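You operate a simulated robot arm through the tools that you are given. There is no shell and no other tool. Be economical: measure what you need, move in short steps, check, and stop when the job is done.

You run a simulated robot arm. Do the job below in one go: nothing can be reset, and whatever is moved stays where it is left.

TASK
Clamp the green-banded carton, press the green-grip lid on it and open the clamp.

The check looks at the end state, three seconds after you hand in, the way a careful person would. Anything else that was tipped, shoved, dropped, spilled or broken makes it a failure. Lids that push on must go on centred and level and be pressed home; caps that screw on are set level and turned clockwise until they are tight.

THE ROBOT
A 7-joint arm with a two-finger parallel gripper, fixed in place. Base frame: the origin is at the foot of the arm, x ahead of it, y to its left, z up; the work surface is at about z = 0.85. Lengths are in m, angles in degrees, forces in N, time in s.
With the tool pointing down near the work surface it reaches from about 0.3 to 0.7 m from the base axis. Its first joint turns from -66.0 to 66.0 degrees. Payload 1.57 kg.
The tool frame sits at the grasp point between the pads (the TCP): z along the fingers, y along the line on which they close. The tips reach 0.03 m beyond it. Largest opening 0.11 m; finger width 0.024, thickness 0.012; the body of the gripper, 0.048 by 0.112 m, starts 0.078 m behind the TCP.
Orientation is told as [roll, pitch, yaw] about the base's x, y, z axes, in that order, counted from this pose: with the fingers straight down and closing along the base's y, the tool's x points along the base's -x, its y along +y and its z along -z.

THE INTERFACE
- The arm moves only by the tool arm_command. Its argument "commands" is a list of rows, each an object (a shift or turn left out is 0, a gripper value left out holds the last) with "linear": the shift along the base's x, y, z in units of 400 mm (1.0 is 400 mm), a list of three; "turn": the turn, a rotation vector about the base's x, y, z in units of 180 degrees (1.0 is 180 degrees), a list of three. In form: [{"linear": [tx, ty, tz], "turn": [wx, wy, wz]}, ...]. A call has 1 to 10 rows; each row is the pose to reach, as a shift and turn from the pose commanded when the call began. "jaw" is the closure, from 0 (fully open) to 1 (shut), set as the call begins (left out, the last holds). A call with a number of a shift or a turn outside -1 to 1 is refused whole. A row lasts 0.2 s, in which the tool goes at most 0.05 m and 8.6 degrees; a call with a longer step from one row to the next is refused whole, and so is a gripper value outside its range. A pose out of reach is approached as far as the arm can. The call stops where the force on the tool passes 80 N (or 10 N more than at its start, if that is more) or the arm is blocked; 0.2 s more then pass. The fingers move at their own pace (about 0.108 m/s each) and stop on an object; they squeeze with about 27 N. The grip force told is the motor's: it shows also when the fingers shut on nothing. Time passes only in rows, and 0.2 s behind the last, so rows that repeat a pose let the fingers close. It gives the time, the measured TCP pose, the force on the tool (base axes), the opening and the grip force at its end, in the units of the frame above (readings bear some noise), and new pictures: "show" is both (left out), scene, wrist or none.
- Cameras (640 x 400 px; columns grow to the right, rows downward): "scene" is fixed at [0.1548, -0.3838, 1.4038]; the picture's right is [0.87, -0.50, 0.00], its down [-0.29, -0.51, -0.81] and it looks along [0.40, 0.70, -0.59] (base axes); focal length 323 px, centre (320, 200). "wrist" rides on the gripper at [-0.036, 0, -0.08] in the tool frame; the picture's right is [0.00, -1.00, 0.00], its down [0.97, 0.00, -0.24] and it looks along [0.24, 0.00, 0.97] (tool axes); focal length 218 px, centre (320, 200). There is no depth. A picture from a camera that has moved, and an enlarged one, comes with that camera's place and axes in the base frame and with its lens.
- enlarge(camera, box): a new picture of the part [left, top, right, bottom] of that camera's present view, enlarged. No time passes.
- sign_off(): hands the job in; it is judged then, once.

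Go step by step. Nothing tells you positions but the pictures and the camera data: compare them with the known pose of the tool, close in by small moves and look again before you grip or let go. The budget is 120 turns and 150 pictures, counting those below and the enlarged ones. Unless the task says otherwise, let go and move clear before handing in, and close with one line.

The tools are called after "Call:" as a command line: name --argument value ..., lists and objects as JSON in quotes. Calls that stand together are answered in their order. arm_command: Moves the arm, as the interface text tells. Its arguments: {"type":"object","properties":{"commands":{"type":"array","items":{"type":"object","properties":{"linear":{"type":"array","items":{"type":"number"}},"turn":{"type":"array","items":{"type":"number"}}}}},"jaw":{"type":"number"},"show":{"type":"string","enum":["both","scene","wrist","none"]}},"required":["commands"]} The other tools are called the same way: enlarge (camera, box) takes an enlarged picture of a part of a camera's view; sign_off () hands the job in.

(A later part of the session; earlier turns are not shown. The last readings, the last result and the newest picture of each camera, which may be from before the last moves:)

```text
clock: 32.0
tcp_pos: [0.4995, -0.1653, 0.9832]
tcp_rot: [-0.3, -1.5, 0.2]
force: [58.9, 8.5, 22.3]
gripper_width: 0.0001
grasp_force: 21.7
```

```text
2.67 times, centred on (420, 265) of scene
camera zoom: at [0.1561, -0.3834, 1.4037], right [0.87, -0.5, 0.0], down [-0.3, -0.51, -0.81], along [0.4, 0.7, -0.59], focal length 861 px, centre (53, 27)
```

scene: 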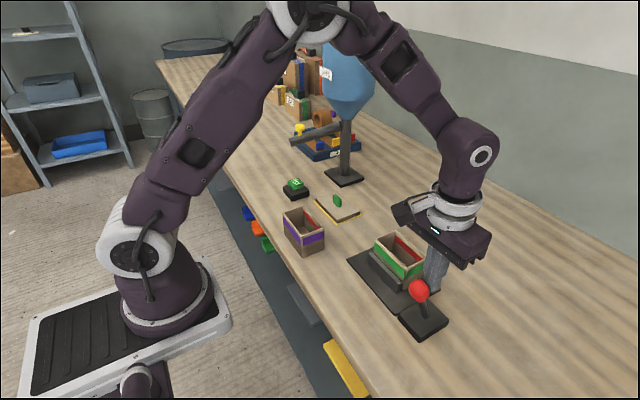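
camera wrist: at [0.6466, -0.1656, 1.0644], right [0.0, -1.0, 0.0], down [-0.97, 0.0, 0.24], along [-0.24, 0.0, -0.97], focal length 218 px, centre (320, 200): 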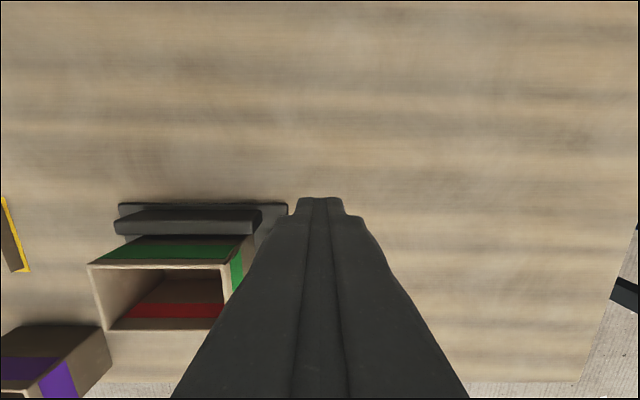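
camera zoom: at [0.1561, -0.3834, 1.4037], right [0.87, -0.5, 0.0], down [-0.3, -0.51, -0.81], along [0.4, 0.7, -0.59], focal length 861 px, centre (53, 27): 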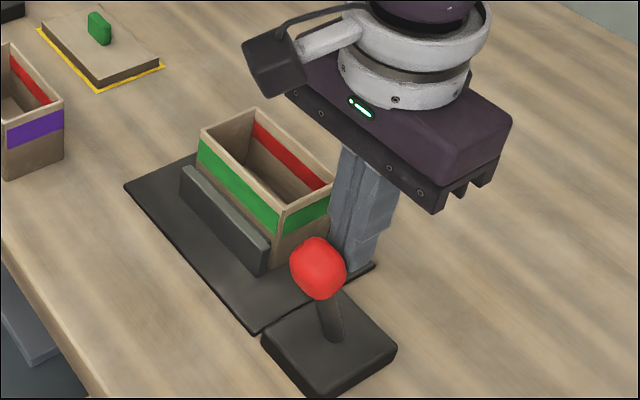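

Strong resistance now, so the lever seems to be near its stop. I back off and check whether it holds.

Call:
arm_command --commands '[{"linear": [0.03, 0, 0.02]}, {"linear": [0.08, 0, 0.06]}, {"linear": [0.1, 0, 0.16]}, {"linear": [0.1, 0, 0.26]}, {"linear": [0.05, 0.08, 0.34]}, {"linear": [0.05, 0.16, 0.34]}, {"linear": [0.05, 0.16, 0.34]}]'

Call:
enlarge --camera "scene" --box '[340, 190, 500, 340]'

Call:
enlarge --camera "wrist" --box '[200, 60, 440, 240]'

```text
clock: 33.6
tcp_pos: [0.5106, -0.1028, 1.1191]
tcp_rot: [0.0, -0.1, 0.0]
force: [0.0, 0.1, 0.1]
gripper_width: 0.0
grasp_force: 21.5
camera wrist: at [0.5467, -0.1019, 1.1981], right [0.0, -1.0, 0.0], down [-0.97, 0.0, 0.24], along [-0.24, 0.0, -0.97], focal length 218 px, centre (320, 200)
```

scene: 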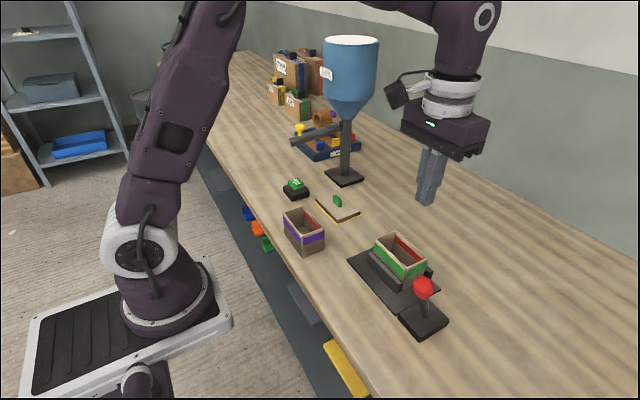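
wrist: 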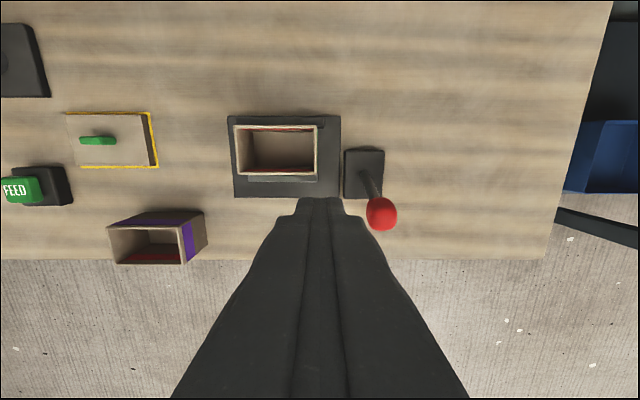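

```text
2.67 times, centred on (420, 265) of scene
camera zoom: at [0.1548, -0.3838, 1.4038], right [0.87, -0.5, 0.0], down [-0.29, -0.51, -0.81], along [0.4, 0.7, -0.59], focal length 861 px, centre (53, 27)
```

zoom: 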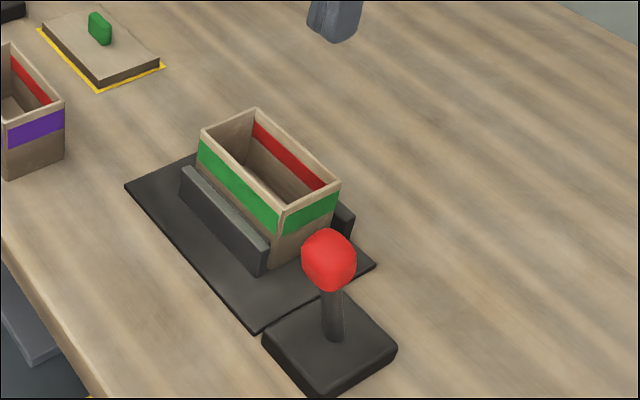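

```text
2.22 times, centred on (320, 150) of wrist
camera zoom: at [0.5467, -0.1019, 1.1981], right [0.0, -1.0, 0.0], down [-0.97, 0.0, 0.24], along [-0.24, 0.0, -0.97], focal length 485 px, centre (320, 311)
```

zoom: 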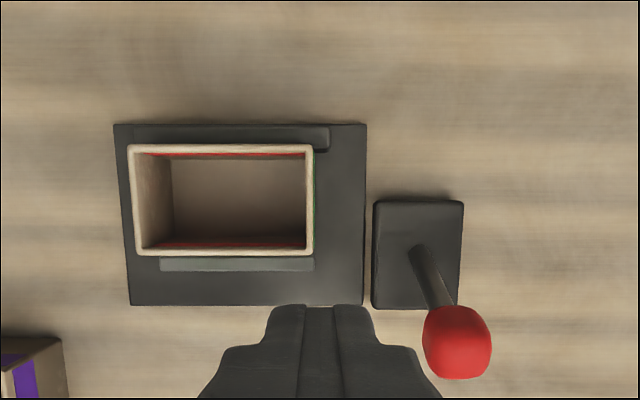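

The lever held at about -17° after springing back slightly, and the jaws touch both sides of the carton. I'll push once more to be sure it reaches its stop.

Call:
arm_command --commands '[{"linear": [0.06, -0.08, 0]}, {"linear": [0.075, -0.16, 0]}, {"linear": [0.075, -0.16, -0.1]}, {"linear": [0.075, -0.16, -0.2]}, {"linear": [0.075, -0.16, -0.3]}, {"linear": [0.06, -0.16, -0.34]}, {"linear": [0.02, -0.16, -0.34]}, {"linear": [0.0, -0.16, -0.34]}]' --show "scene"

Call:
arm_command --commands '[{"linear": [-0.02, 0, -0.01]}, {"linear": [-0.04, 0, -0.02]}, {"linear": [-0.06, 0, -0.03]}, {"linear": [-0.08, 0, -0.04]}, {"linear": [-0.1, 0, -0.05]}]' --show "scene"

Call:
enlarge --camera "scene" --box '[340, 190, 500, 340]'

```text
clock: 35.4
tcp_pos: [0.5096, -0.1671, 0.9826]
tcp_rot: [0.0, 0.0, 0.0]
force: [-0.2, 0.8, 0.8]
gripper_width: 0.0
grasp_force: 21.6
```

scene: 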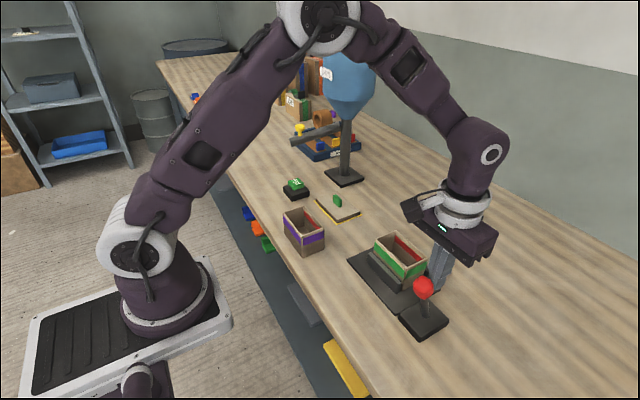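

```text
clock: 36.3
tcp_pos: [0.5007, -0.1662, 0.9751]
tcp_rot: [-0.7, -2.9, 0.4]
force: [24.9, 0.9, -0.6]
gripper_width: 0.0001
grasp_force: 21.4
stopped in row 4: the force on the tool passed its limit (the readings are from after the stop); the commanded pose is now the measured one
```

scene: 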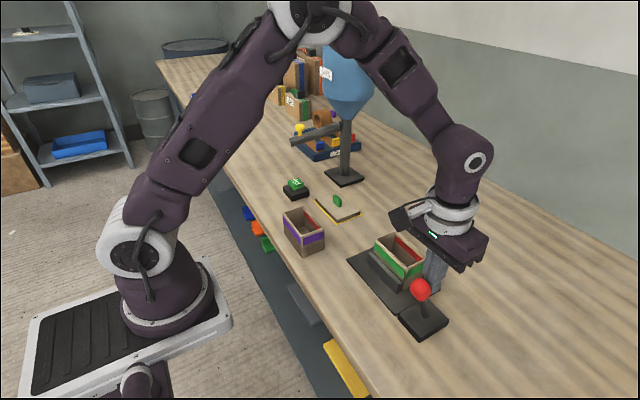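

```text
2.67 times, centred on (420, 265) of scene
camera zoom: at [0.1554, -0.3838, 1.4037], right [0.87, -0.5, 0.0], down [-0.3, -0.51, -0.81], along [0.4, 0.7, -0.59], focal length 861 px, centre (53, 27)
```

zoom: 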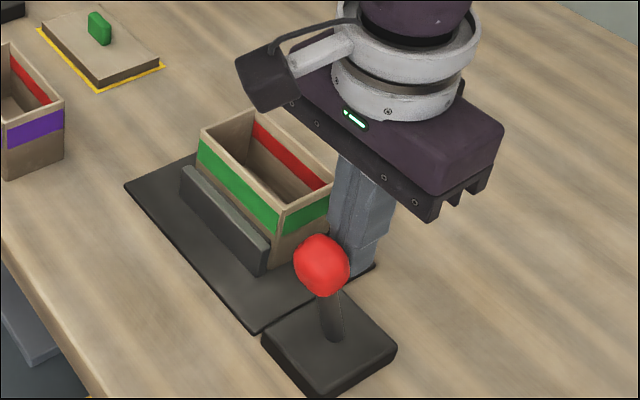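

The lever is at a hard stop (80 N limit reached), so the carton is clamped. I back away, fix the small tool tilt and move to view the lid.

Call:
arm_command --commands '[{"linear": [0.03, 0, 0.02], "turn": [0.0039, 0.0161, -0.0022]}, {"linear": [0.08, 0, 0.06], "turn": [0.0039, 0.0161, -0.0022]}, {"linear": [0.08, 0, 0.16], "turn": [0.0039, 0.0161, -0.0022]}, {"linear": [0.08, 0, 0.26], "turn": [0.0039, 0.0161, -0.0022]}, {"linear": [0.08, 0.1, 0.32], "turn": [0.0039, 0.0161, -0.0022]}, {"linear": [0.08, 0.2, 0.32], "turn": [0.0039, 0.0161, -0.0022]}, {"linear": [0.08, 0.3, 0.32], "turn": [0.0039, 0.0161, -0.0022]}, {"linear": [0.08, 0.3, 0.32], "turn": [0.0039, 0.0161, -0.0022]}]' --jaw 0.3

Call:
enlarge --camera "wrist" --box '[120, 60, 440, 260]'

Call:
enlarge --camera "scene" --box '[340, 210, 480, 340]'

```text
clock: 38.1
tcp_pos: [0.5296, -0.0454, 1.104]
tcp_rot: [0.1, 0.6, -0.1]
force: [-0.4, 0.6, -0.6]
gripper_width: 0.0769
grasp_force: 0.2
camera wrist: at [0.5668, -0.0445, 1.1835], right [0.0, -1.0, 0.0], down [-0.97, 0.0, 0.25], along [-0.25, 0.0, -0.97], focal length 218 px, centre (320, 200)
```

scene: 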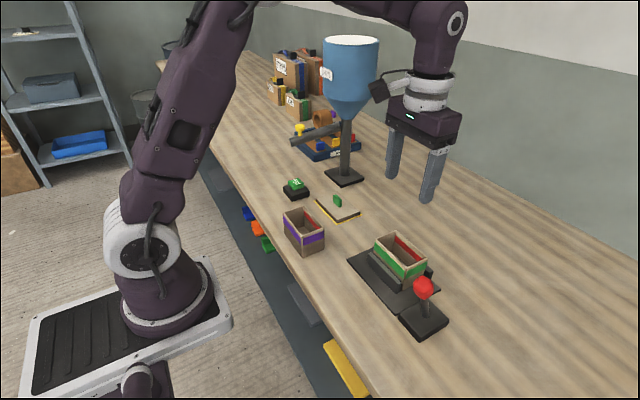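
wrist: 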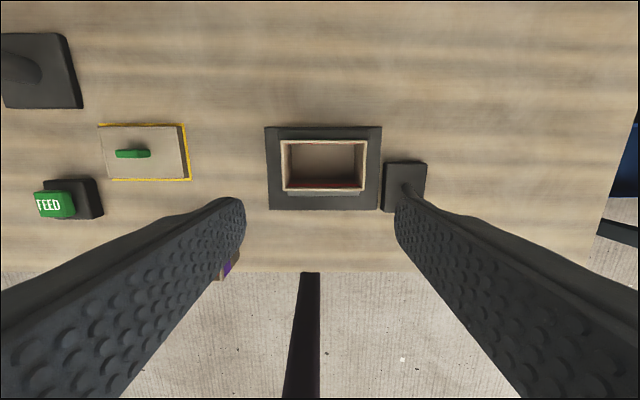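

```text
2.00 times, centred on (280, 160) of wrist
camera zoom: at [0.5668, -0.0445, 1.1835], right [0.0, -1.0, 0.0], down [-0.97, 0.0, 0.25], along [-0.25, 0.0, -0.97], focal length 436 px, centre (400, 280)
```

zoom: 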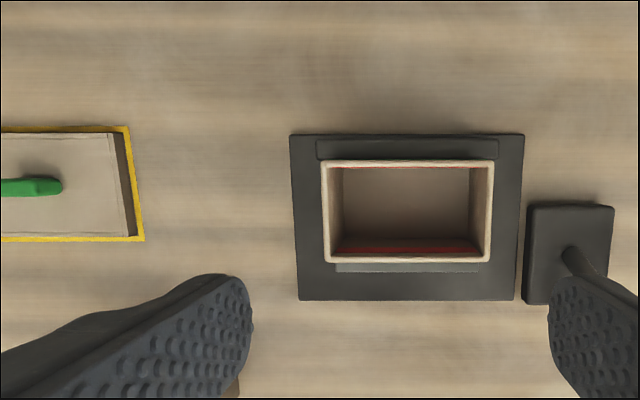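

```text
3.08 times, centred on (410, 275) of scene
camera zoom: at [0.1548, -0.3838, 1.4038], right [0.87, -0.5, 0.0], down [-0.29, -0.51, -0.81], along [0.4, 0.7, -0.59], focal length 994 px, centre (43, -31)
```

zoom: 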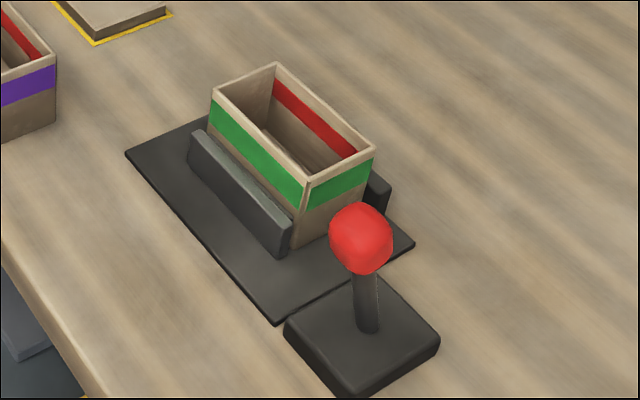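

Clamp holds. Now I move over the lid (≈0.55, 0.21), turning to yaw 90 so the fingers can close across the thin green grip.

Call:
arm_command --commands '[{"linear": [0, 0.06, 0.03], "turn": [0, 0, 0.045]}, {"linear": [0, 0.12, 0.03], "turn": [0, 0, 0.09]}, {"linear": [0, 0.18, 0.03], "turn": [0, 0, 0.135]}, {"linear": [0, 0.25, 0.03], "turn": [0, 0, 0.18]}, {"linear": [0, 0.32, 0.03], "turn": [0, 0, 0.225]}, {"linear": [0.02, 0.39, 0.03], "turn": [0, 0, 0.27]}, {"linear": [0.04, 0.46, 0.03], "turn": [0, 0, 0.315]}, {"linear": [0.05, 0.52, 0.03], "turn": [0, 0, 0.36]}, {"linear": [0.05, 0.58, 0.03], "turn": [0, 0, 0.405]}, {"linear": [0.05, 0.625, 0.03], "turn": [0, 0, 0.45]}]' --show "none"

Call:
arm_command --commands '[{"turn": [0.0033, 0, 0.025]}, {"turn": [0.0033, 0, 0.05]}, {"turn": [0.0033, 0, 0.05]}]'

Call:
enlarge --camera "wrist" --box '[220, 80, 420, 260]'

```text
clock: 40.3
tcp_pos: [0.5484, 0.2046, 1.1141]
tcp_rot: [0.2, 0.6, 81.0]
force: [0.4, 0.0, -0.5]
gripper_width: 0.0772
grasp_force: 0.1
```

```text
clock: 41.1
tcp_pos: [0.5486, 0.2038, 1.114]
tcp_rot: [0.3, -0.2, 90.0]
force: [-0.7, -0.4, 0.5]
gripper_width: 0.0767
grasp_force: 0.1
camera wrist: at [0.5491, 0.2416, 1.1945], right [1.0, 0.0, 0.0], down [0.0, -0.97, 0.24], along [0.0, -0.24, -0.97], focal length 218 px, centre (320, 200)
```

scene: 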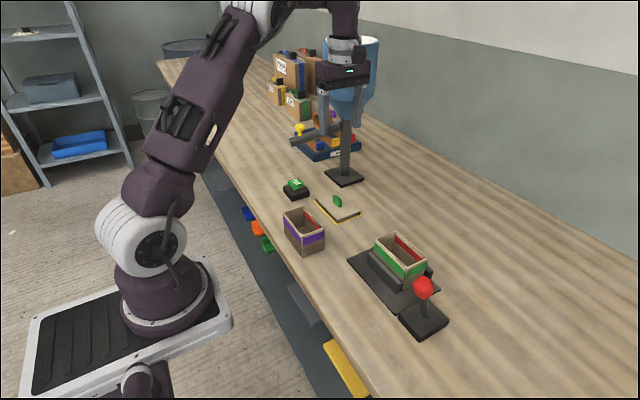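
wrist: 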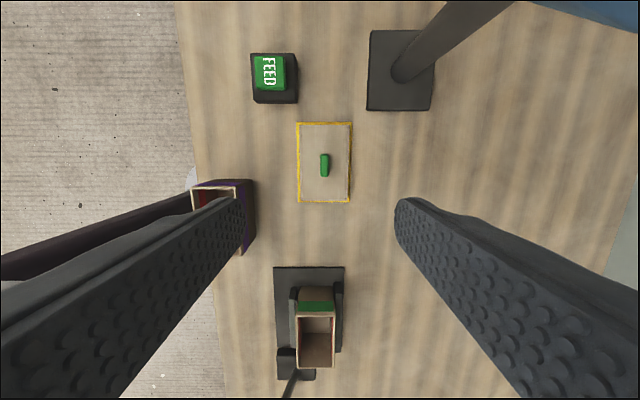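

```text
2.22 times, centred on (320, 170) of wrist
camera zoom: at [0.5491, 0.2416, 1.1945], right [1.0, 0.0, 0.0], down [0.0, -0.97, 0.24], along [0.0, -0.24, -0.97], focal length 485 px, centre (320, 267)
```

zoom: 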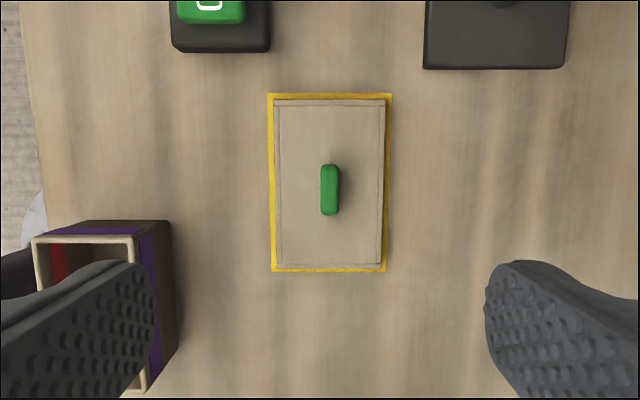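

Lid centre and grip are at ≈(0.555, 0.2155). I descend above it with the fingers partly open.

Call:
arm_command --commands '[{"linear": [0.017, 0.029, -0.08], "turn": [-0.0011, -0.0017, 0]}, {"linear": [0.017, 0.029, -0.18], "turn": [-0.0011, -0.0017, 0]}, {"linear": [0.017, 0.029, -0.28], "turn": [-0.0011, -0.0017, 0]}, {"linear": [0.017, 0.029, -0.37], "turn": [-0.0011, -0.0017, 0]}, {"linear": [0.017, 0.029, -0.435], "turn": [-0.0011, -0.0017, 0]}, {"linear": [0.017, 0.029, -0.435], "turn": [-0.0011, -0.0017, 0]}]' --jaw 0.6

Call:
enlarge --camera "scene" --box '[280, 140, 400, 250]'

```text
clock: 42.5
tcp_pos: [0.5567, 0.2163, 0.9419]
tcp_rot: [0.0, 0.2, 89.9]
force: [-0.8, 0.0, 0.1]
gripper_width: 0.0441
grasp_force: 0.0
camera wrist: at [0.5558, 0.2535, 1.0206], right [1.0, 0.0, 0.0], down [0.0, -0.97, 0.24], along [0.0, -0.24, -0.97], focal length 218 px, centre (320, 200)
```

scene: 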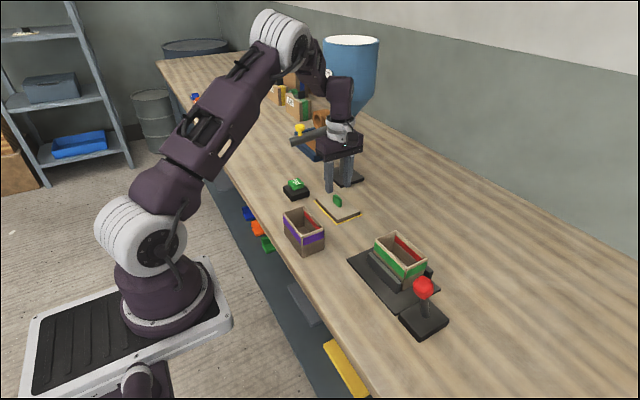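
wrist: 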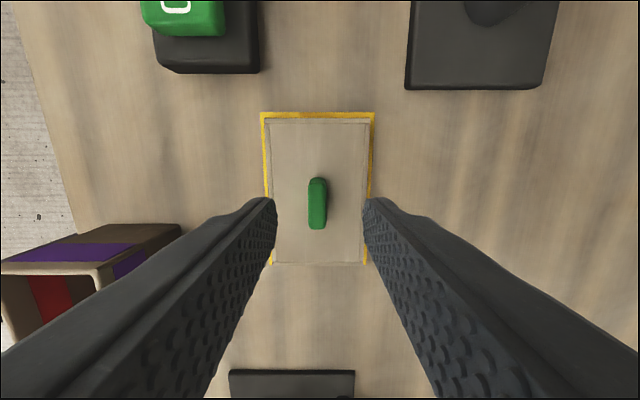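

```text
3.64 times, centred on (340, 195) of scene
camera zoom: at [0.1548, -0.3838, 1.4038], right [0.87, -0.5, 0.0], down [-0.29, -0.51, -0.81], along [0.4, 0.7, -0.59], focal length 1174 px, centre (247, 218)
```

zoom: 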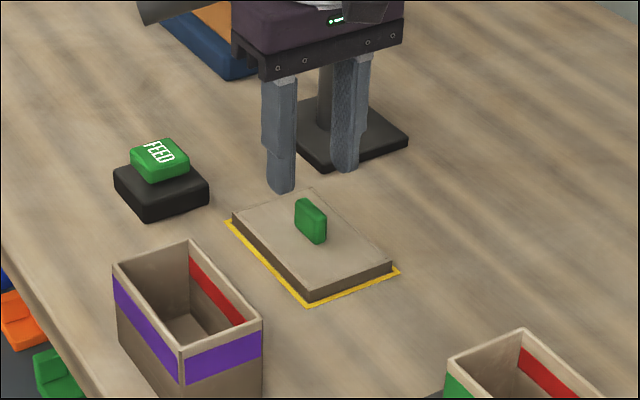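

Call:
arm_command --commands '[{"linear": [-0.003, 0, -0.05]}, {"linear": [-0.003, 0, -0.09]}, {"linear": [-0.003, 0, -0.1]}, {"linear": [-0.003, 0, -0.1]}]'

Call:
enlarge --camera "scene" --box '[290, 150, 380, 240]'

```text
clock: 43.5
tcp_pos: [0.5537, 0.2163, 0.8991]
tcp_rot: [-0.1, 0.1, 90.0]
force: [-0.1, -0.5, -0.5]
gripper_width: 0.0438
grasp_force: 0.2
camera wrist: at [0.5538, 0.2532, 0.98], right [1.0, 0.0, 0.0], down [0.0, -0.97, 0.24], along [0.0, -0.24, -0.97], focal length 218 px, centre (320, 200)
```

scene: 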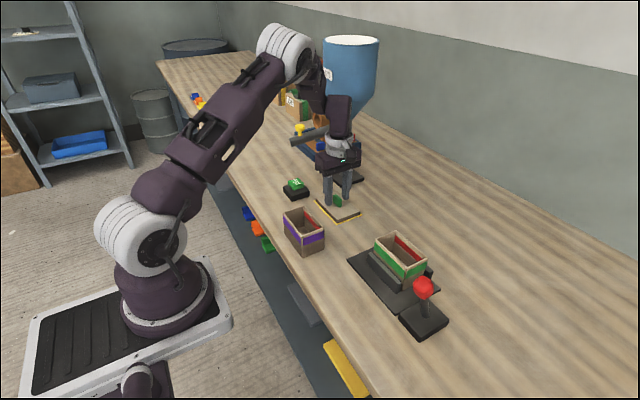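
wrist: 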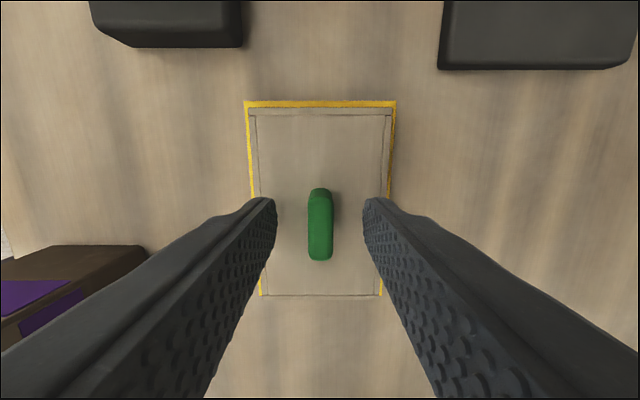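

```text
4.44 times, centred on (335, 195) of scene
camera zoom: at [0.1548, -0.3838, 1.4038], right [0.87, -0.5, 0.0], down [-0.29, -0.51, -0.81], along [0.4, 0.7, -0.59], focal length 1435 px, centre (253, 222)
```

zoom: 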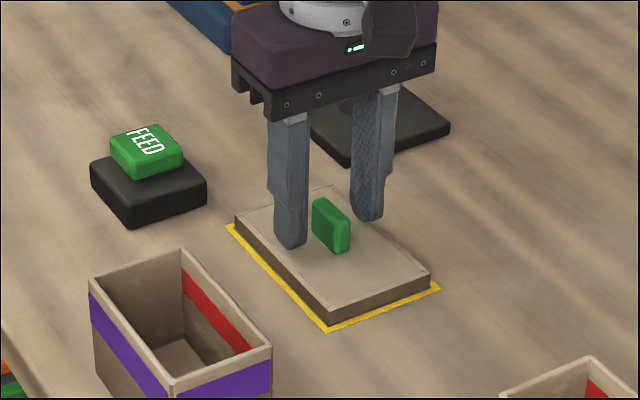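

Fingers are either side of the grip, tips just above the lid. I close and lift slightly to check the hold.

Call:
arm_command --commands '[{}, {}, {}, {}]' --jaw 1 --show "none"

Call:
arm_command --commands '[{"linear": [0, 0, 0.02]}, {"linear": [0, 0, 0.04]}, {"linear": [0, 0, 0.06]}, {"linear": [0, 0, 0.08]}, {"linear": [0, 0, 0.08]}]'

Call:
enlarge --camera "scene" --box '[290, 150, 380, 240]'

```text
clock: 44.5
tcp_pos: [0.5543, 0.2159, 0.9017]
tcp_rot: [-0.1, 0.1, 89.9]
force: [0.4, -0.5, 0.1]
gripper_width: 0.0108
grasp_force: 27.2
```

```text
clock: 45.7
tcp_pos: [0.5533, 0.2168, 0.9322]
tcp_rot: [-0.1, 0.1, 89.9]
force: [0.7, 0.1, -1.2]
gripper_width: 0.0107
grasp_force: 27.0
camera wrist: at [0.5537, 0.2538, 1.0126], right [1.0, 0.0, 0.0], down [0.0, -0.97, 0.24], along [0.0, -0.24, -0.97], focal length 218 px, centre (320, 200)
```

scene: 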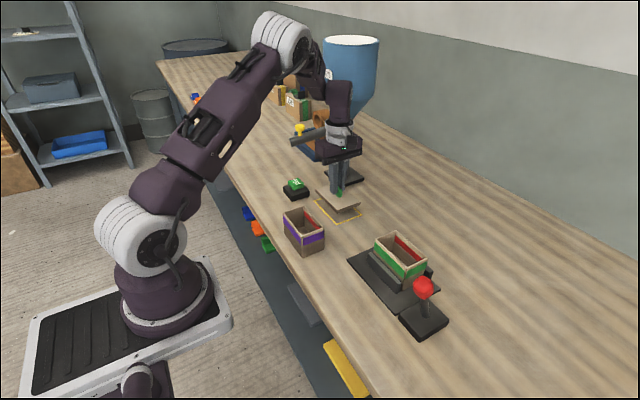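
wrist: 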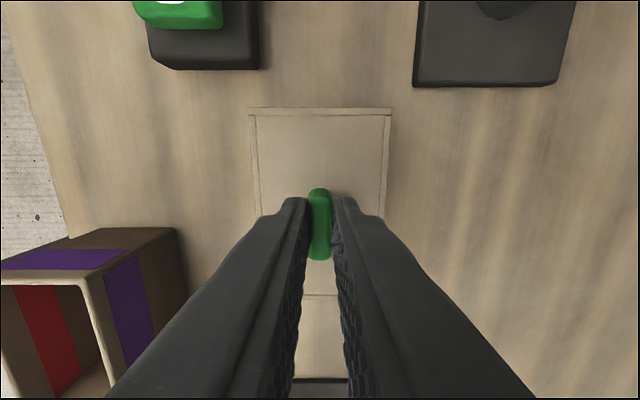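

```text
4.44 times, centred on (335, 195) of scene
camera zoom: at [0.1548, -0.3838, 1.4038], right [0.87, -0.5, 0.0], down [-0.29, -0.51, -0.81], along [0.4, 0.7, -0.59], focal length 1435 px, centre (253, 222)
```

zoom: 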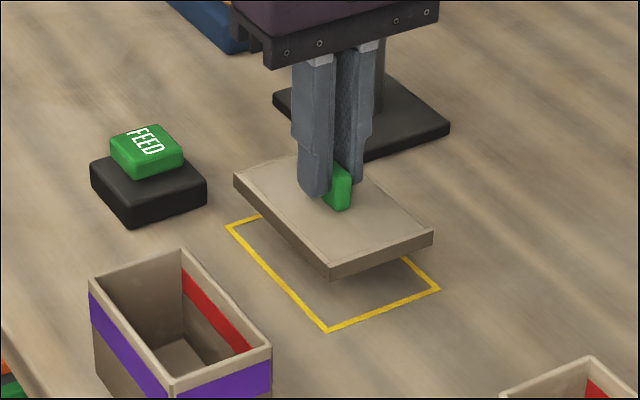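

The lid is held firm and level. I raise it and carry it over the clamped carton, stopping at hover height.

Call:
arm_command --commands '[{"linear": [0, 0, 0.06]}, {"linear": [0, 0, 0.14]}, {"linear": [0, 0, 0.22]}, {"linear": [-0.005, -0.05, 0.24]}, {"linear": [-0.01, -0.13, 0.24]}, {"linear": [-0.015, -0.22, 0.24]}, {"linear": [-0.02, -0.31, 0.24]}, {"linear": [-0.025, -0.4, 0.24]}, {"linear": [-0.03, -0.48, 0.24]}, {"linear": [-0.031, -0.53, 0.24]}]' --show "wrist"

```text
clock: 47.9
tcp_pos: [0.5407, 0.002, 1.0286]
tcp_rot: [0.0, 0.1, 90.1]
force: [-0.4, 0.0, -0.3]
gripper_width: 0.0105
grasp_force: 26.5
camera wrist: at [0.5413, 0.0399, 1.1086], right [1.0, 0.0, 0.0], down [0.0, -0.97, 0.24], along [0.0, -0.24, -0.97], focal length 218 px, centre (320, 200)
```

wrist: 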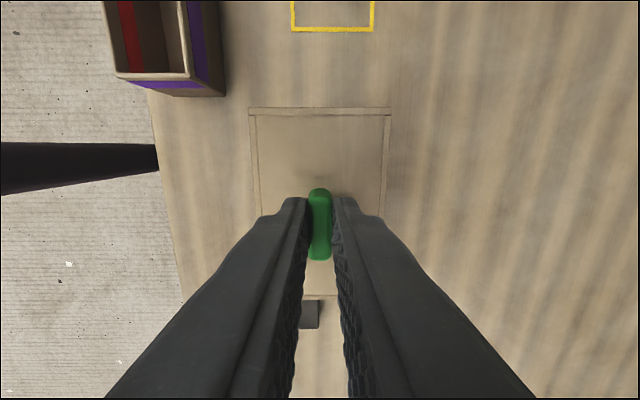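

Call:
arm_command --commands '[{"linear": [0, -0.06, 0]}, {"linear": [0, -0.12, 0]}, {"linear": [0, -0.1325, -0.03]}, {"linear": [0, -0.1325, -0.07]}, {"linear": [0, -0.1325, -0.1]}, {"linear": [0, -0.1325, -0.1]}]'

Call:
enlarge --camera "scene" --box '[350, 200, 450, 300]'

Call:
enlarge --camera "wrist" --box '[220, 80, 420, 260]'

```text
clock: 49.3
tcp_pos: [0.5415, -0.0492, 0.987]
tcp_rot: [-0.2, 0.2, 89.9]
force: [0.2, 0.7, -0.2]
gripper_width: 0.0105
grasp_force: 27.2
camera wrist: at [0.542, -0.0113, 1.0675], right [1.0, 0.0, 0.0], down [0.0, -0.97, 0.24], along [0.0, -0.24, -0.97], focal length 218 px, centre (320, 200)
```

scene: 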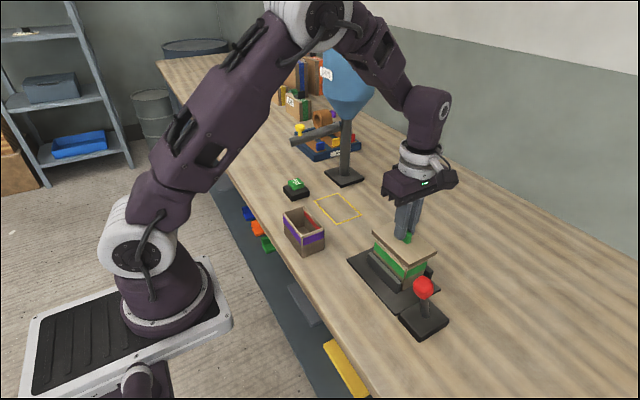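
wrist: 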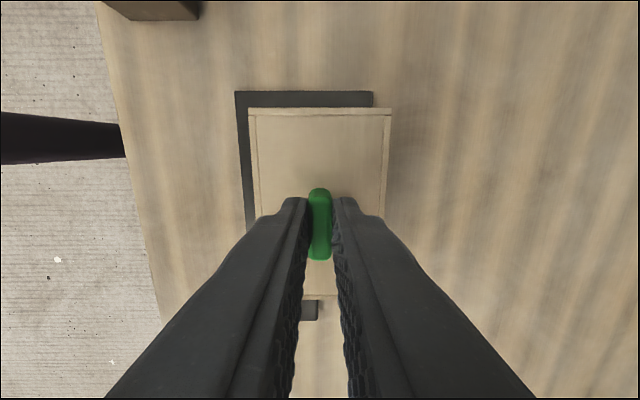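

```text
4.00 times, centred on (400, 250) of scene
camera zoom: at [0.1548, -0.3838, 1.4038], right [0.87, -0.5, 0.0], down [-0.29, -0.51, -0.81], along [0.4, 0.7, -0.59], focal length 1292 px, centre (0, 0)
```

zoom: 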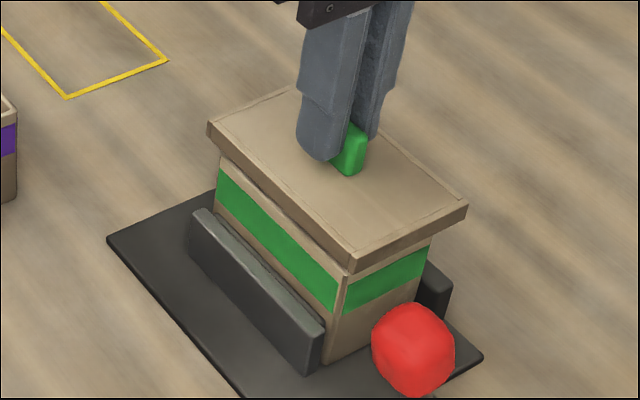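

```text
2.22 times, centred on (320, 170) of wrist
camera zoom: at [0.542, -0.0113, 1.0675], right [1.0, 0.0, 0.0], down [0.0, -0.97, 0.24], along [0.0, -0.24, -0.97], focal length 485 px, centre (320, 267)
```

zoom: 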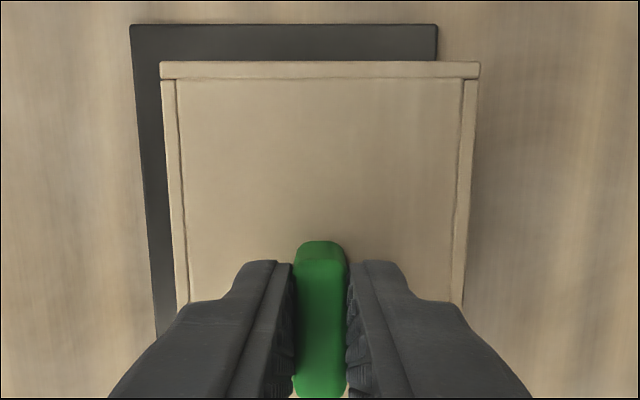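

The lid hovers about centred. I lower it to just above the rim for a finer alignment check.

Call:
arm_command --commands '[{"linear": [0, 0, -0.01]}, {"linear": [0, 0, -0.02]}, {"linear": [0, 0, -0.02]}]' --show "none"

Call:
enlarge --camera "scene" --box '[370, 220, 445, 290]'

Call:
enlarge --camera "scene" --box '[366, 220, 406, 250]'

Call:
enlarge --camera "scene" --box '[395, 240, 445, 280]'

```text
clock: 50.1
tcp_pos: [0.5415, -0.0488, 0.9817]
tcp_rot: [0.0, 0.1, 89.9]
force: [0.3, -0.9, -0.3]
gripper_width: 0.0106
grasp_force: 26.9
```

```text
5.71 times, centred on (408, 255) of scene
camera zoom: at [0.1548, -0.3838, 1.4038], right [0.87, -0.5, 0.0], down [-0.29, -0.51, -0.81], along [0.4, 0.7, -0.59], focal length 1845 px, centre (-180, -114)
```

zoom: 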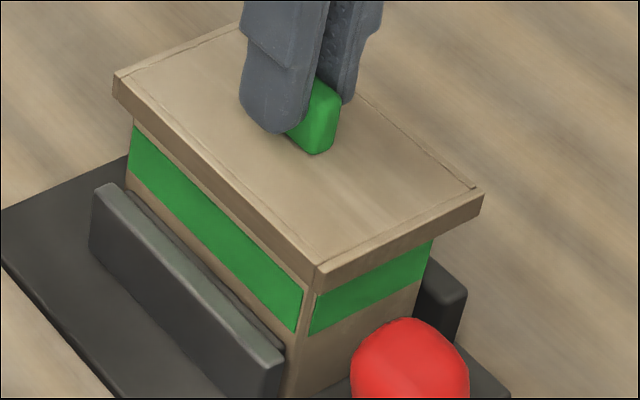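

```text
13.33 times, centred on (386, 235) of scene
camera zoom: at [0.1548, -0.3838, 1.4038], right [0.87, -0.5, 0.0], down [-0.29, -0.51, -0.81], along [0.4, 0.7, -0.59], focal length 4305 px, centre (-560, -267)
```

zoom: 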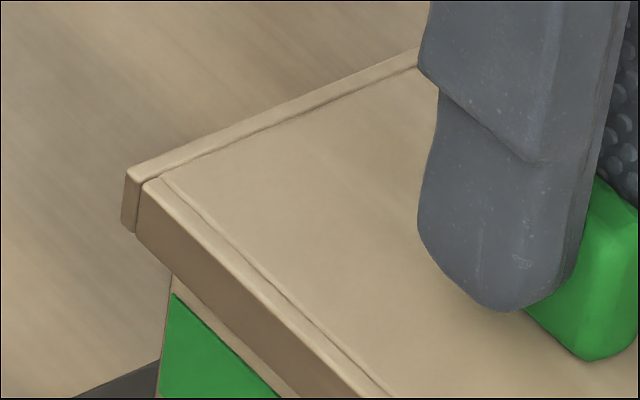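

```text
10.00 times, centred on (420, 260) of scene
camera zoom: at [0.1548, -0.3838, 1.4038], right [0.87, -0.5, 0.0], down [-0.29, -0.51, -0.81], along [0.4, 0.7, -0.59], focal length 3229 px, centre (-680, -400)
```

zoom: 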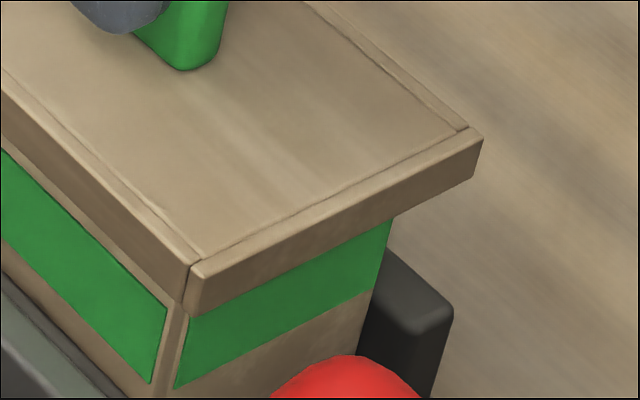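

The lid sits about 1 mm too far in +x and 2 mm too far in -y. I correct and check again.

Call:
arm_command --commands '[{"linear": [-0.0025, 0.0045, 0]}, {"linear": [-0.0025, 0.0045, 0]}, {"linear": [-0.0025, 0.0045, 0]}]' --show "none"

Call:
enlarge --camera "scene" --box '[366, 220, 406, 250]'

Call:
enlarge --camera "scene" --box '[395, 240, 445, 280]'

Call:
enlarge --camera "wrist" --box '[230, 90, 410, 310]'

```text
clock: 50.9
tcp_pos: [0.5402, -0.048, 0.981]
tcp_rot: [-0.1, 0.1, 89.9]
force: [0.3, 0.5, 0.4]
gripper_width: 0.0105
grasp_force: 26.8
```

```text
13.33 times, centred on (386, 235) of scene
camera zoom: at [0.1548, -0.3838, 1.4038], right [0.87, -0.5, 0.0], down [-0.29, -0.51, -0.81], along [0.4, 0.7, -0.59], focal length 4305 px, centre (-560, -267)
```

zoom: 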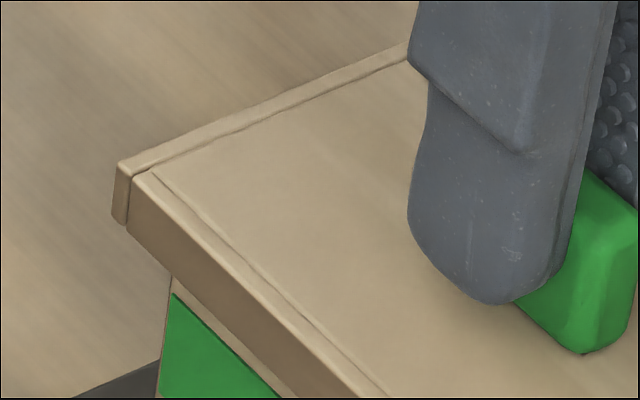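

```text
10.00 times, centred on (420, 260) of scene
camera zoom: at [0.1548, -0.3838, 1.4038], right [0.87, -0.5, 0.0], down [-0.29, -0.51, -0.81], along [0.4, 0.7, -0.59], focal length 3229 px, centre (-680, -400)
```

zoom: 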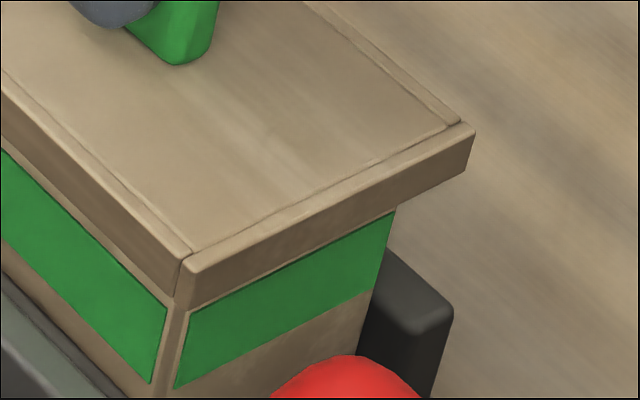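

```text
1.82 times, centred on (320, 200) of wrist
camera zoom: at [0.5409, -0.0099, 1.0602], right [1.0, 0.0, 0.0], down [0.0, -0.97, 0.24], along [0.0, -0.24, -0.97], focal length 397 px, centre (320, 200)
```

zoom: 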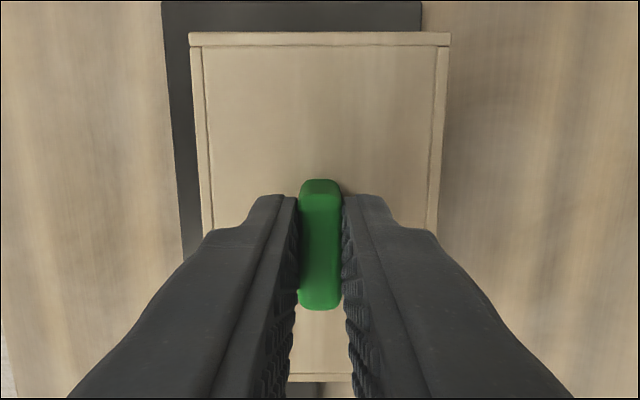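

Alignment now agrees with the carton to within about 1 mm in both views. I start lowering the lid onto the rim, watching the force.

Call:
arm_command --commands '[{"linear": [-0.001, 0, -0.005]}, {"linear": [-0.001, 0, -0.01]}, {"linear": [-0.001, 0, -0.015]}, {"linear": [-0.001, 0, -0.015]}]' --show "none"

Call:
arm_command --commands '[{"linear": [0, 0, -0.005]}, {"linear": [0, 0, -0.01]}, {"linear": [0, 0, -0.01]}]' --show "scene"

Call:
enlarge --camera "scene" --box '[370, 220, 445, 290]'

```text
clock: 51.9
tcp_pos: [0.5397, -0.0487, 0.9743]
tcp_rot: [-0.1, 0.0, 89.8]
force: [-0.1, 0.6, 0.0]
gripper_width: 0.011
grasp_force: 27.4
```

```text
clock: 52.7
tcp_pos: [0.539, -0.048, 0.9701]
tcp_rot: [-0.1, 0.1, 89.8]
force: [-0.2, 0.9, 0.8]
gripper_width: 0.0107
grasp_force: 27.2
```

scene: 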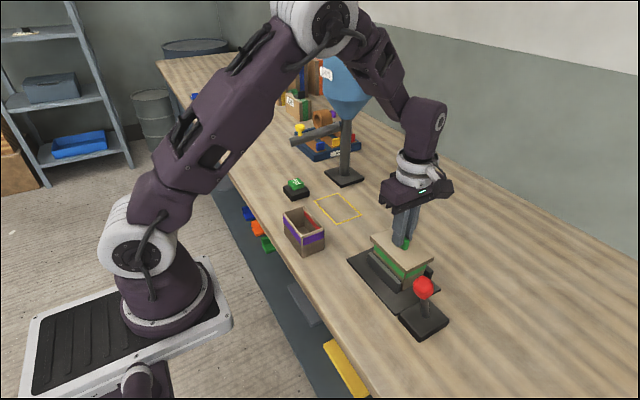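

```text
5.71 times, centred on (408, 255) of scene
camera zoom: at [0.1548, -0.3838, 1.4038], right [0.87, -0.5, 0.0], down [-0.29, -0.51, -0.81], along [0.4, 0.7, -0.59], focal length 1845 px, centre (-180, -114)
```

zoom: 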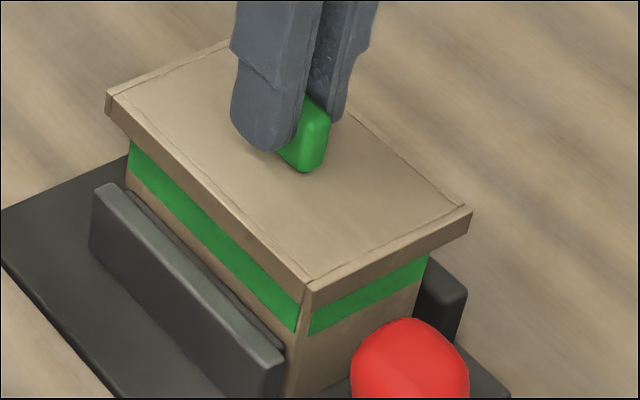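

The skirt is passing over the rim freely. I continue down in small steps.

Call:
arm_command --commands '[{"linear": [0, 0, -0.006]}, {"linear": [0, 0, -0.006]}]' --show "none"

Call:
arm_command --commands '[{"linear": [0, 0, -0.006]}, {"linear": [0, 0, -0.006]}]' --show "none"

Call:
arm_command --commands '[{"linear": [0, 0, -0.005]}, {"linear": [0, 0, -0.005]}]' --show "none"

Call:
enlarge --camera "scene" --box '[370, 220, 445, 290]'

```text
clock: 53.3
tcp_pos: [0.54, -0.0483, 0.9688]
tcp_rot: [-0.1, 0.1, 89.9]
force: [-2.5, 0.9, 14.1]
gripper_width: 0.0106
grasp_force: 27.3
```

```text
clock: 53.9
tcp_pos: [0.5403, -0.0476, 0.9652]
tcp_rot: [-0.3, 0.2, 90.0]
force: [1.0, -0.4, 26.0]
gripper_width: 0.0106
grasp_force: 27.4
```

```text
clock: 54.5
tcp_pos: [0.5408, -0.0469, 0.9646]
tcp_rot: [-0.2, 0.1, 89.8]
force: [2.9, 1.6, 25.7]
gripper_width: 0.0106
grasp_force: 27.2
```

```text
5.71 times, centred on (408, 255) of scene
camera zoom: at [0.1544, -0.3837, 1.4039], right [0.87, -0.5, 0.0], down [-0.29, -0.51, -0.81], along [0.4, 0.7, -0.59], focal length 1845 px, centre (-180, -114)
```

zoom: 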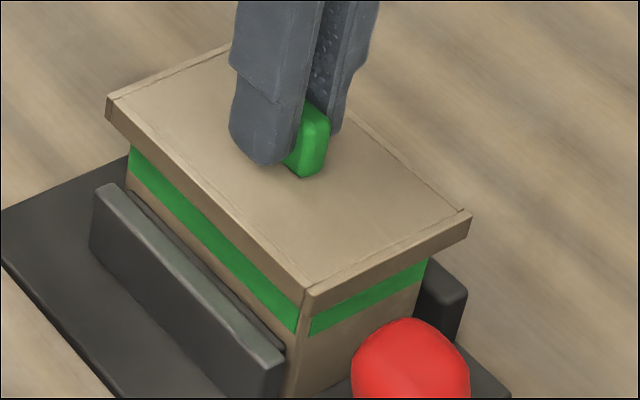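

Contact: the lid is engaged and the grip is now sliding between the fingers at 26 N. I keep going until the fingertips rest on the lid's top beside the grip and press with those.

Call:
arm_command --commands '[{"linear": [0, 0, -0.006]}, {"linear": [0, 0, -0.012]}, {"linear": [0, 0, -0.012]}]' --show "none"

Call:
arm_command --commands '[{"linear": [0, 0, -0.004]}, {"linear": [0, 0, -0.008]}, {"linear": [0, 0, -0.008]}]' --show "none"

Call:
enlarge --camera "scene" --box '[370, 220, 445, 290]'

```text
clock: 55.3
tcp_pos: [0.5401, -0.0485, 0.959]
tcp_rot: [-0.4, 0.1, 89.9]
force: [4.1, 0.2, 38.5]
gripper_width: 0.011
grasp_force: 27.0
```

```text
clock: 56.1
tcp_pos: [0.5418, -0.0476, 0.9589]
tcp_rot: [-0.4, 0.2, 90.0]
force: [-12.0, 2.4, 24.7]
gripper_width: 0.0107
grasp_force: 27.3
stopped in row 3: the force on the tool passed its limit (the readings are from after the stop); the commanded pose is now the measured one
```

```text
5.71 times, centred on (408, 255) of scene
camera zoom: at [0.1541, -0.3837, 1.4039], right [0.87, -0.5, 0.0], down [-0.29, -0.51, -0.81], along [0.4, 0.7, -0.59], focal length 1845 px, centre (-180, -114)
```

zoom: 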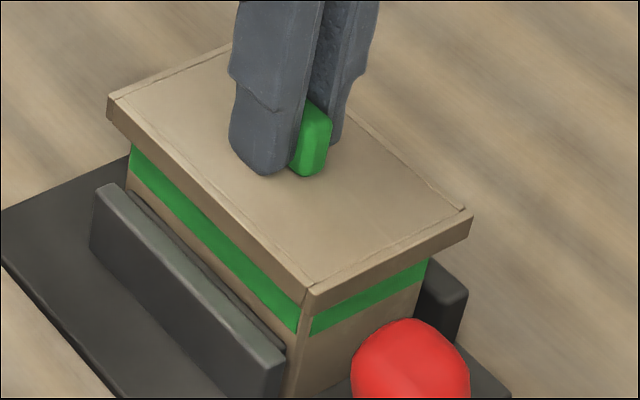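

Call:
enlarge --camera "scene" --box '[395, 240, 445, 280]'

Call:
enlarge --camera "scene" --box '[366, 220, 406, 250]'

Call:
arm_command --commands '[{"linear": [0, 0, -0.002]}, {"linear": [0, 0, -0.004]}, {"linear": [0, 0, -0.006]}]' --show "none"

```text
10.00 times, centred on (420, 260) of scene
camera zoom: at [0.1541, -0.3837, 1.4039], right [0.87, -0.5, 0.0], down [-0.29, -0.51, -0.81], along [0.4, 0.7, -0.59], focal length 3229 px, centre (-680, -400)
```

zoom: 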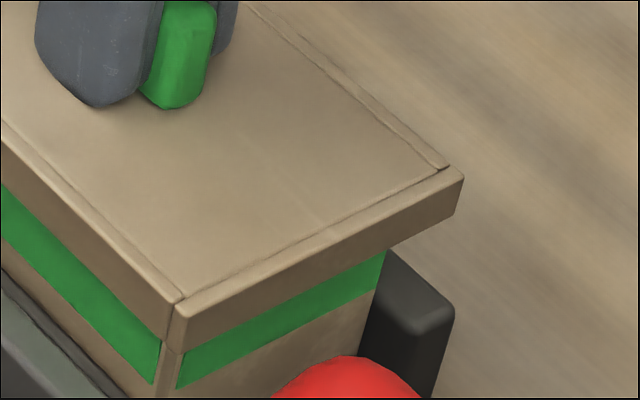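

```text
13.33 times, centred on (386, 235) of scene
camera zoom: at [0.1541, -0.3837, 1.4039], right [0.87, -0.5, 0.0], down [-0.29, -0.51, -0.81], along [0.4, 0.7, -0.59], focal length 4305 px, centre (-560, -267)
```

zoom: 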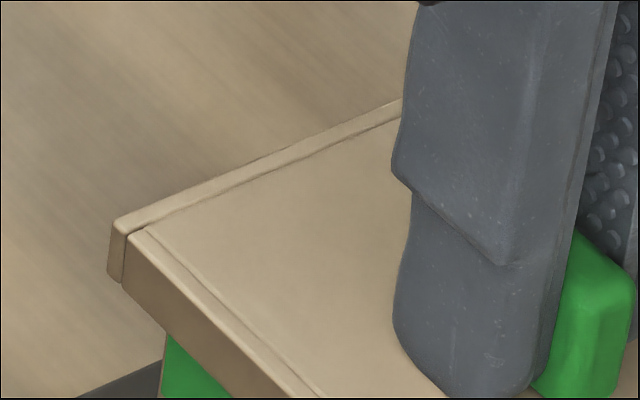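

```text
clock: 56.9
tcp_pos: [0.5413, -0.0484, 0.959]
tcp_rot: [-0.5, 0.3, 89.9]
force: [-15.5, 2.5, 28.3]
gripper_width: 0.0108
grasp_force: 27.0
stopped in row 3: the force on the tool passed its limit (the readings are from after the stop); the commanded pose is now the measured one
```

The fingertips are on the lid top and the lid no longer moves at 80 N; it looks level. I relieve the load, open the fingers, rise and inspect.

Call:
arm_command --commands '[{"linear": [0, 0, 0.002]}, {"linear": [0, 0, 0.002]}]' --show "none"

Call:
arm_command --commands '[{}, {}]' --jaw 0.6 --show "none"

Call:
arm_command --commands '[{"linear": [0, 0, 0.03], "turn": [0, 0, 0]}, {"linear": [0, 0, 0.08]}, {"linear": [0, 0, 0.15]}, {"linear": [0, 0, 0.2]}, {"linear": [0, 0, 0.2]}]'

Call:
enlarge --camera "scene" --box '[370, 220, 445, 290]'

```text
clock: 57.5
tcp_pos: [0.5405, -0.0471, 0.9594]
tcp_rot: [-0.7, 0.3, 89.9]
force: [-15.4, 2.5, 23.9]
gripper_width: 0.0106
grasp_force: 27.1
```

```text
clock: 58.1
tcp_pos: [0.543, -0.0478, 0.9601]
tcp_rot: [-0.9, 0.3, 90.0]
force: [10.0, 0.4, 22.5]
gripper_width: 0.0383
grasp_force: 0.1
```

```text
clock: 59.3
tcp_pos: [0.5428, -0.0495, 1.0398]
tcp_rot: [-0.5, 0.3, 90.1]
force: [0.1, 0.0, -0.2]
gripper_width: 0.044
grasp_force: 0.1
camera wrist: at [0.5424, -0.0106, 1.1185], right [1.0, 0.0, 0.01], down [0.0, -0.97, 0.24], along [0.01, -0.24, -0.97], focal length 218 px, centre (320, 200)
```

scene: 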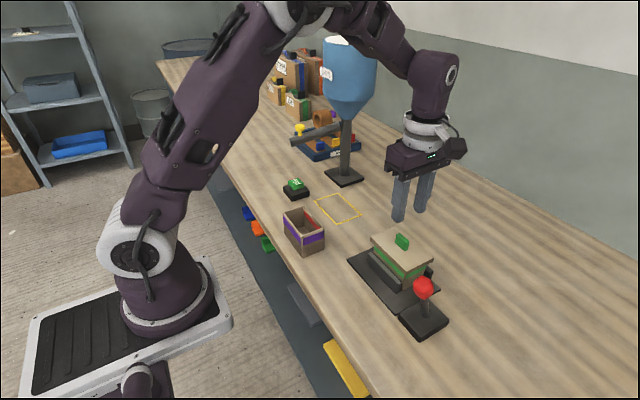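
wrist: 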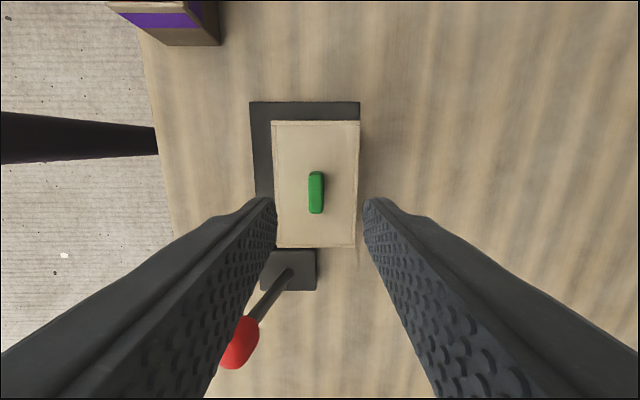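

```text
5.71 times, centred on (408, 255) of scene
camera zoom: at [0.1548, -0.3838, 1.4038], right [0.87, -0.5, 0.0], down [-0.29, -0.51, -0.81], along [0.4, 0.7, -0.59], focal length 1845 px, centre (-180, -114)
```

zoom: 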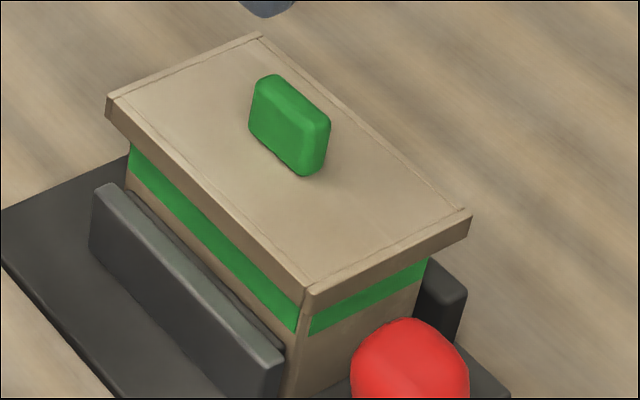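

The lid looks centred and level. To be sure it's pressed home, I'll press again straight down on top of the grip with shut fingers, in fine steps, and watch for travel.

Call:
arm_command --commands '[{"linear": [-0.0055, 0.001, 0], "turn": [0.0017, 0.0028, 0]}, {"linear": [-0.0055, 0.001, 0], "turn": [0.0017, 0.0028, 0]}, {"linear": [-0.0055, 0.001, 0], "turn": [0.0017, 0.0028, 0]}, {"linear": [-0.0055, 0.001, -0.05], "turn": [0.0017, 0.0028, 0]}, {"linear": [-0.0055, 0.001, -0.1], "turn": [0.0017, 0.0028, 0]}, {"linear": [-0.0055, 0.001, -0.12], "turn": [0.0017, 0.0028, 0]}, {"linear": [-0.0055, 0.001, -0.12], "turn": [0.0017, 0.0028, 0]}]' --jaw 1 --show "scene"

Call:
enlarge --camera "scene" --box '[370, 200, 445, 290]'

```text
clock: 60.9
tcp_pos: [0.5392, -0.0469, 0.9894]
tcp_rot: [-0.2, 0.0, 89.8]
force: [-0.7, 0.4, 0.1]
gripper_width: 0.0003
grasp_force: 20.8
```

scene: 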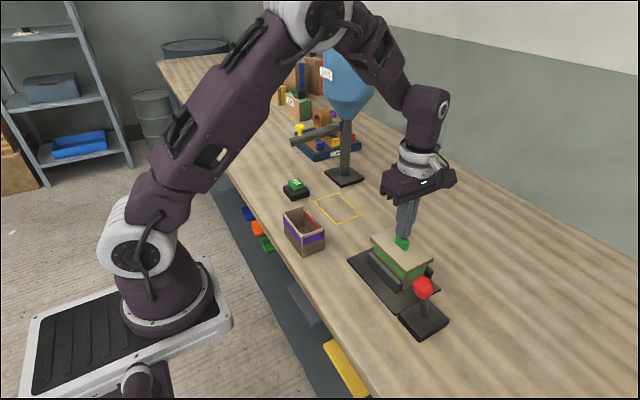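

```text
4.44 times, centred on (408, 245) of scene
camera zoom: at [0.1548, -0.3838, 1.4038], right [0.87, -0.5, 0.0], down [-0.29, -0.51, -0.81], along [0.4, 0.7, -0.59], focal length 1435 px, centre (-69, 0)
```

zoom: 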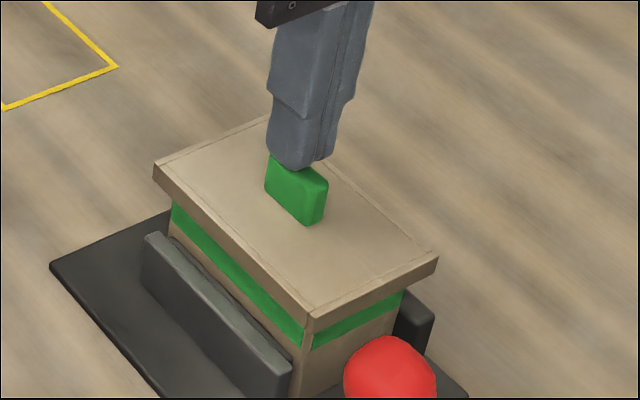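

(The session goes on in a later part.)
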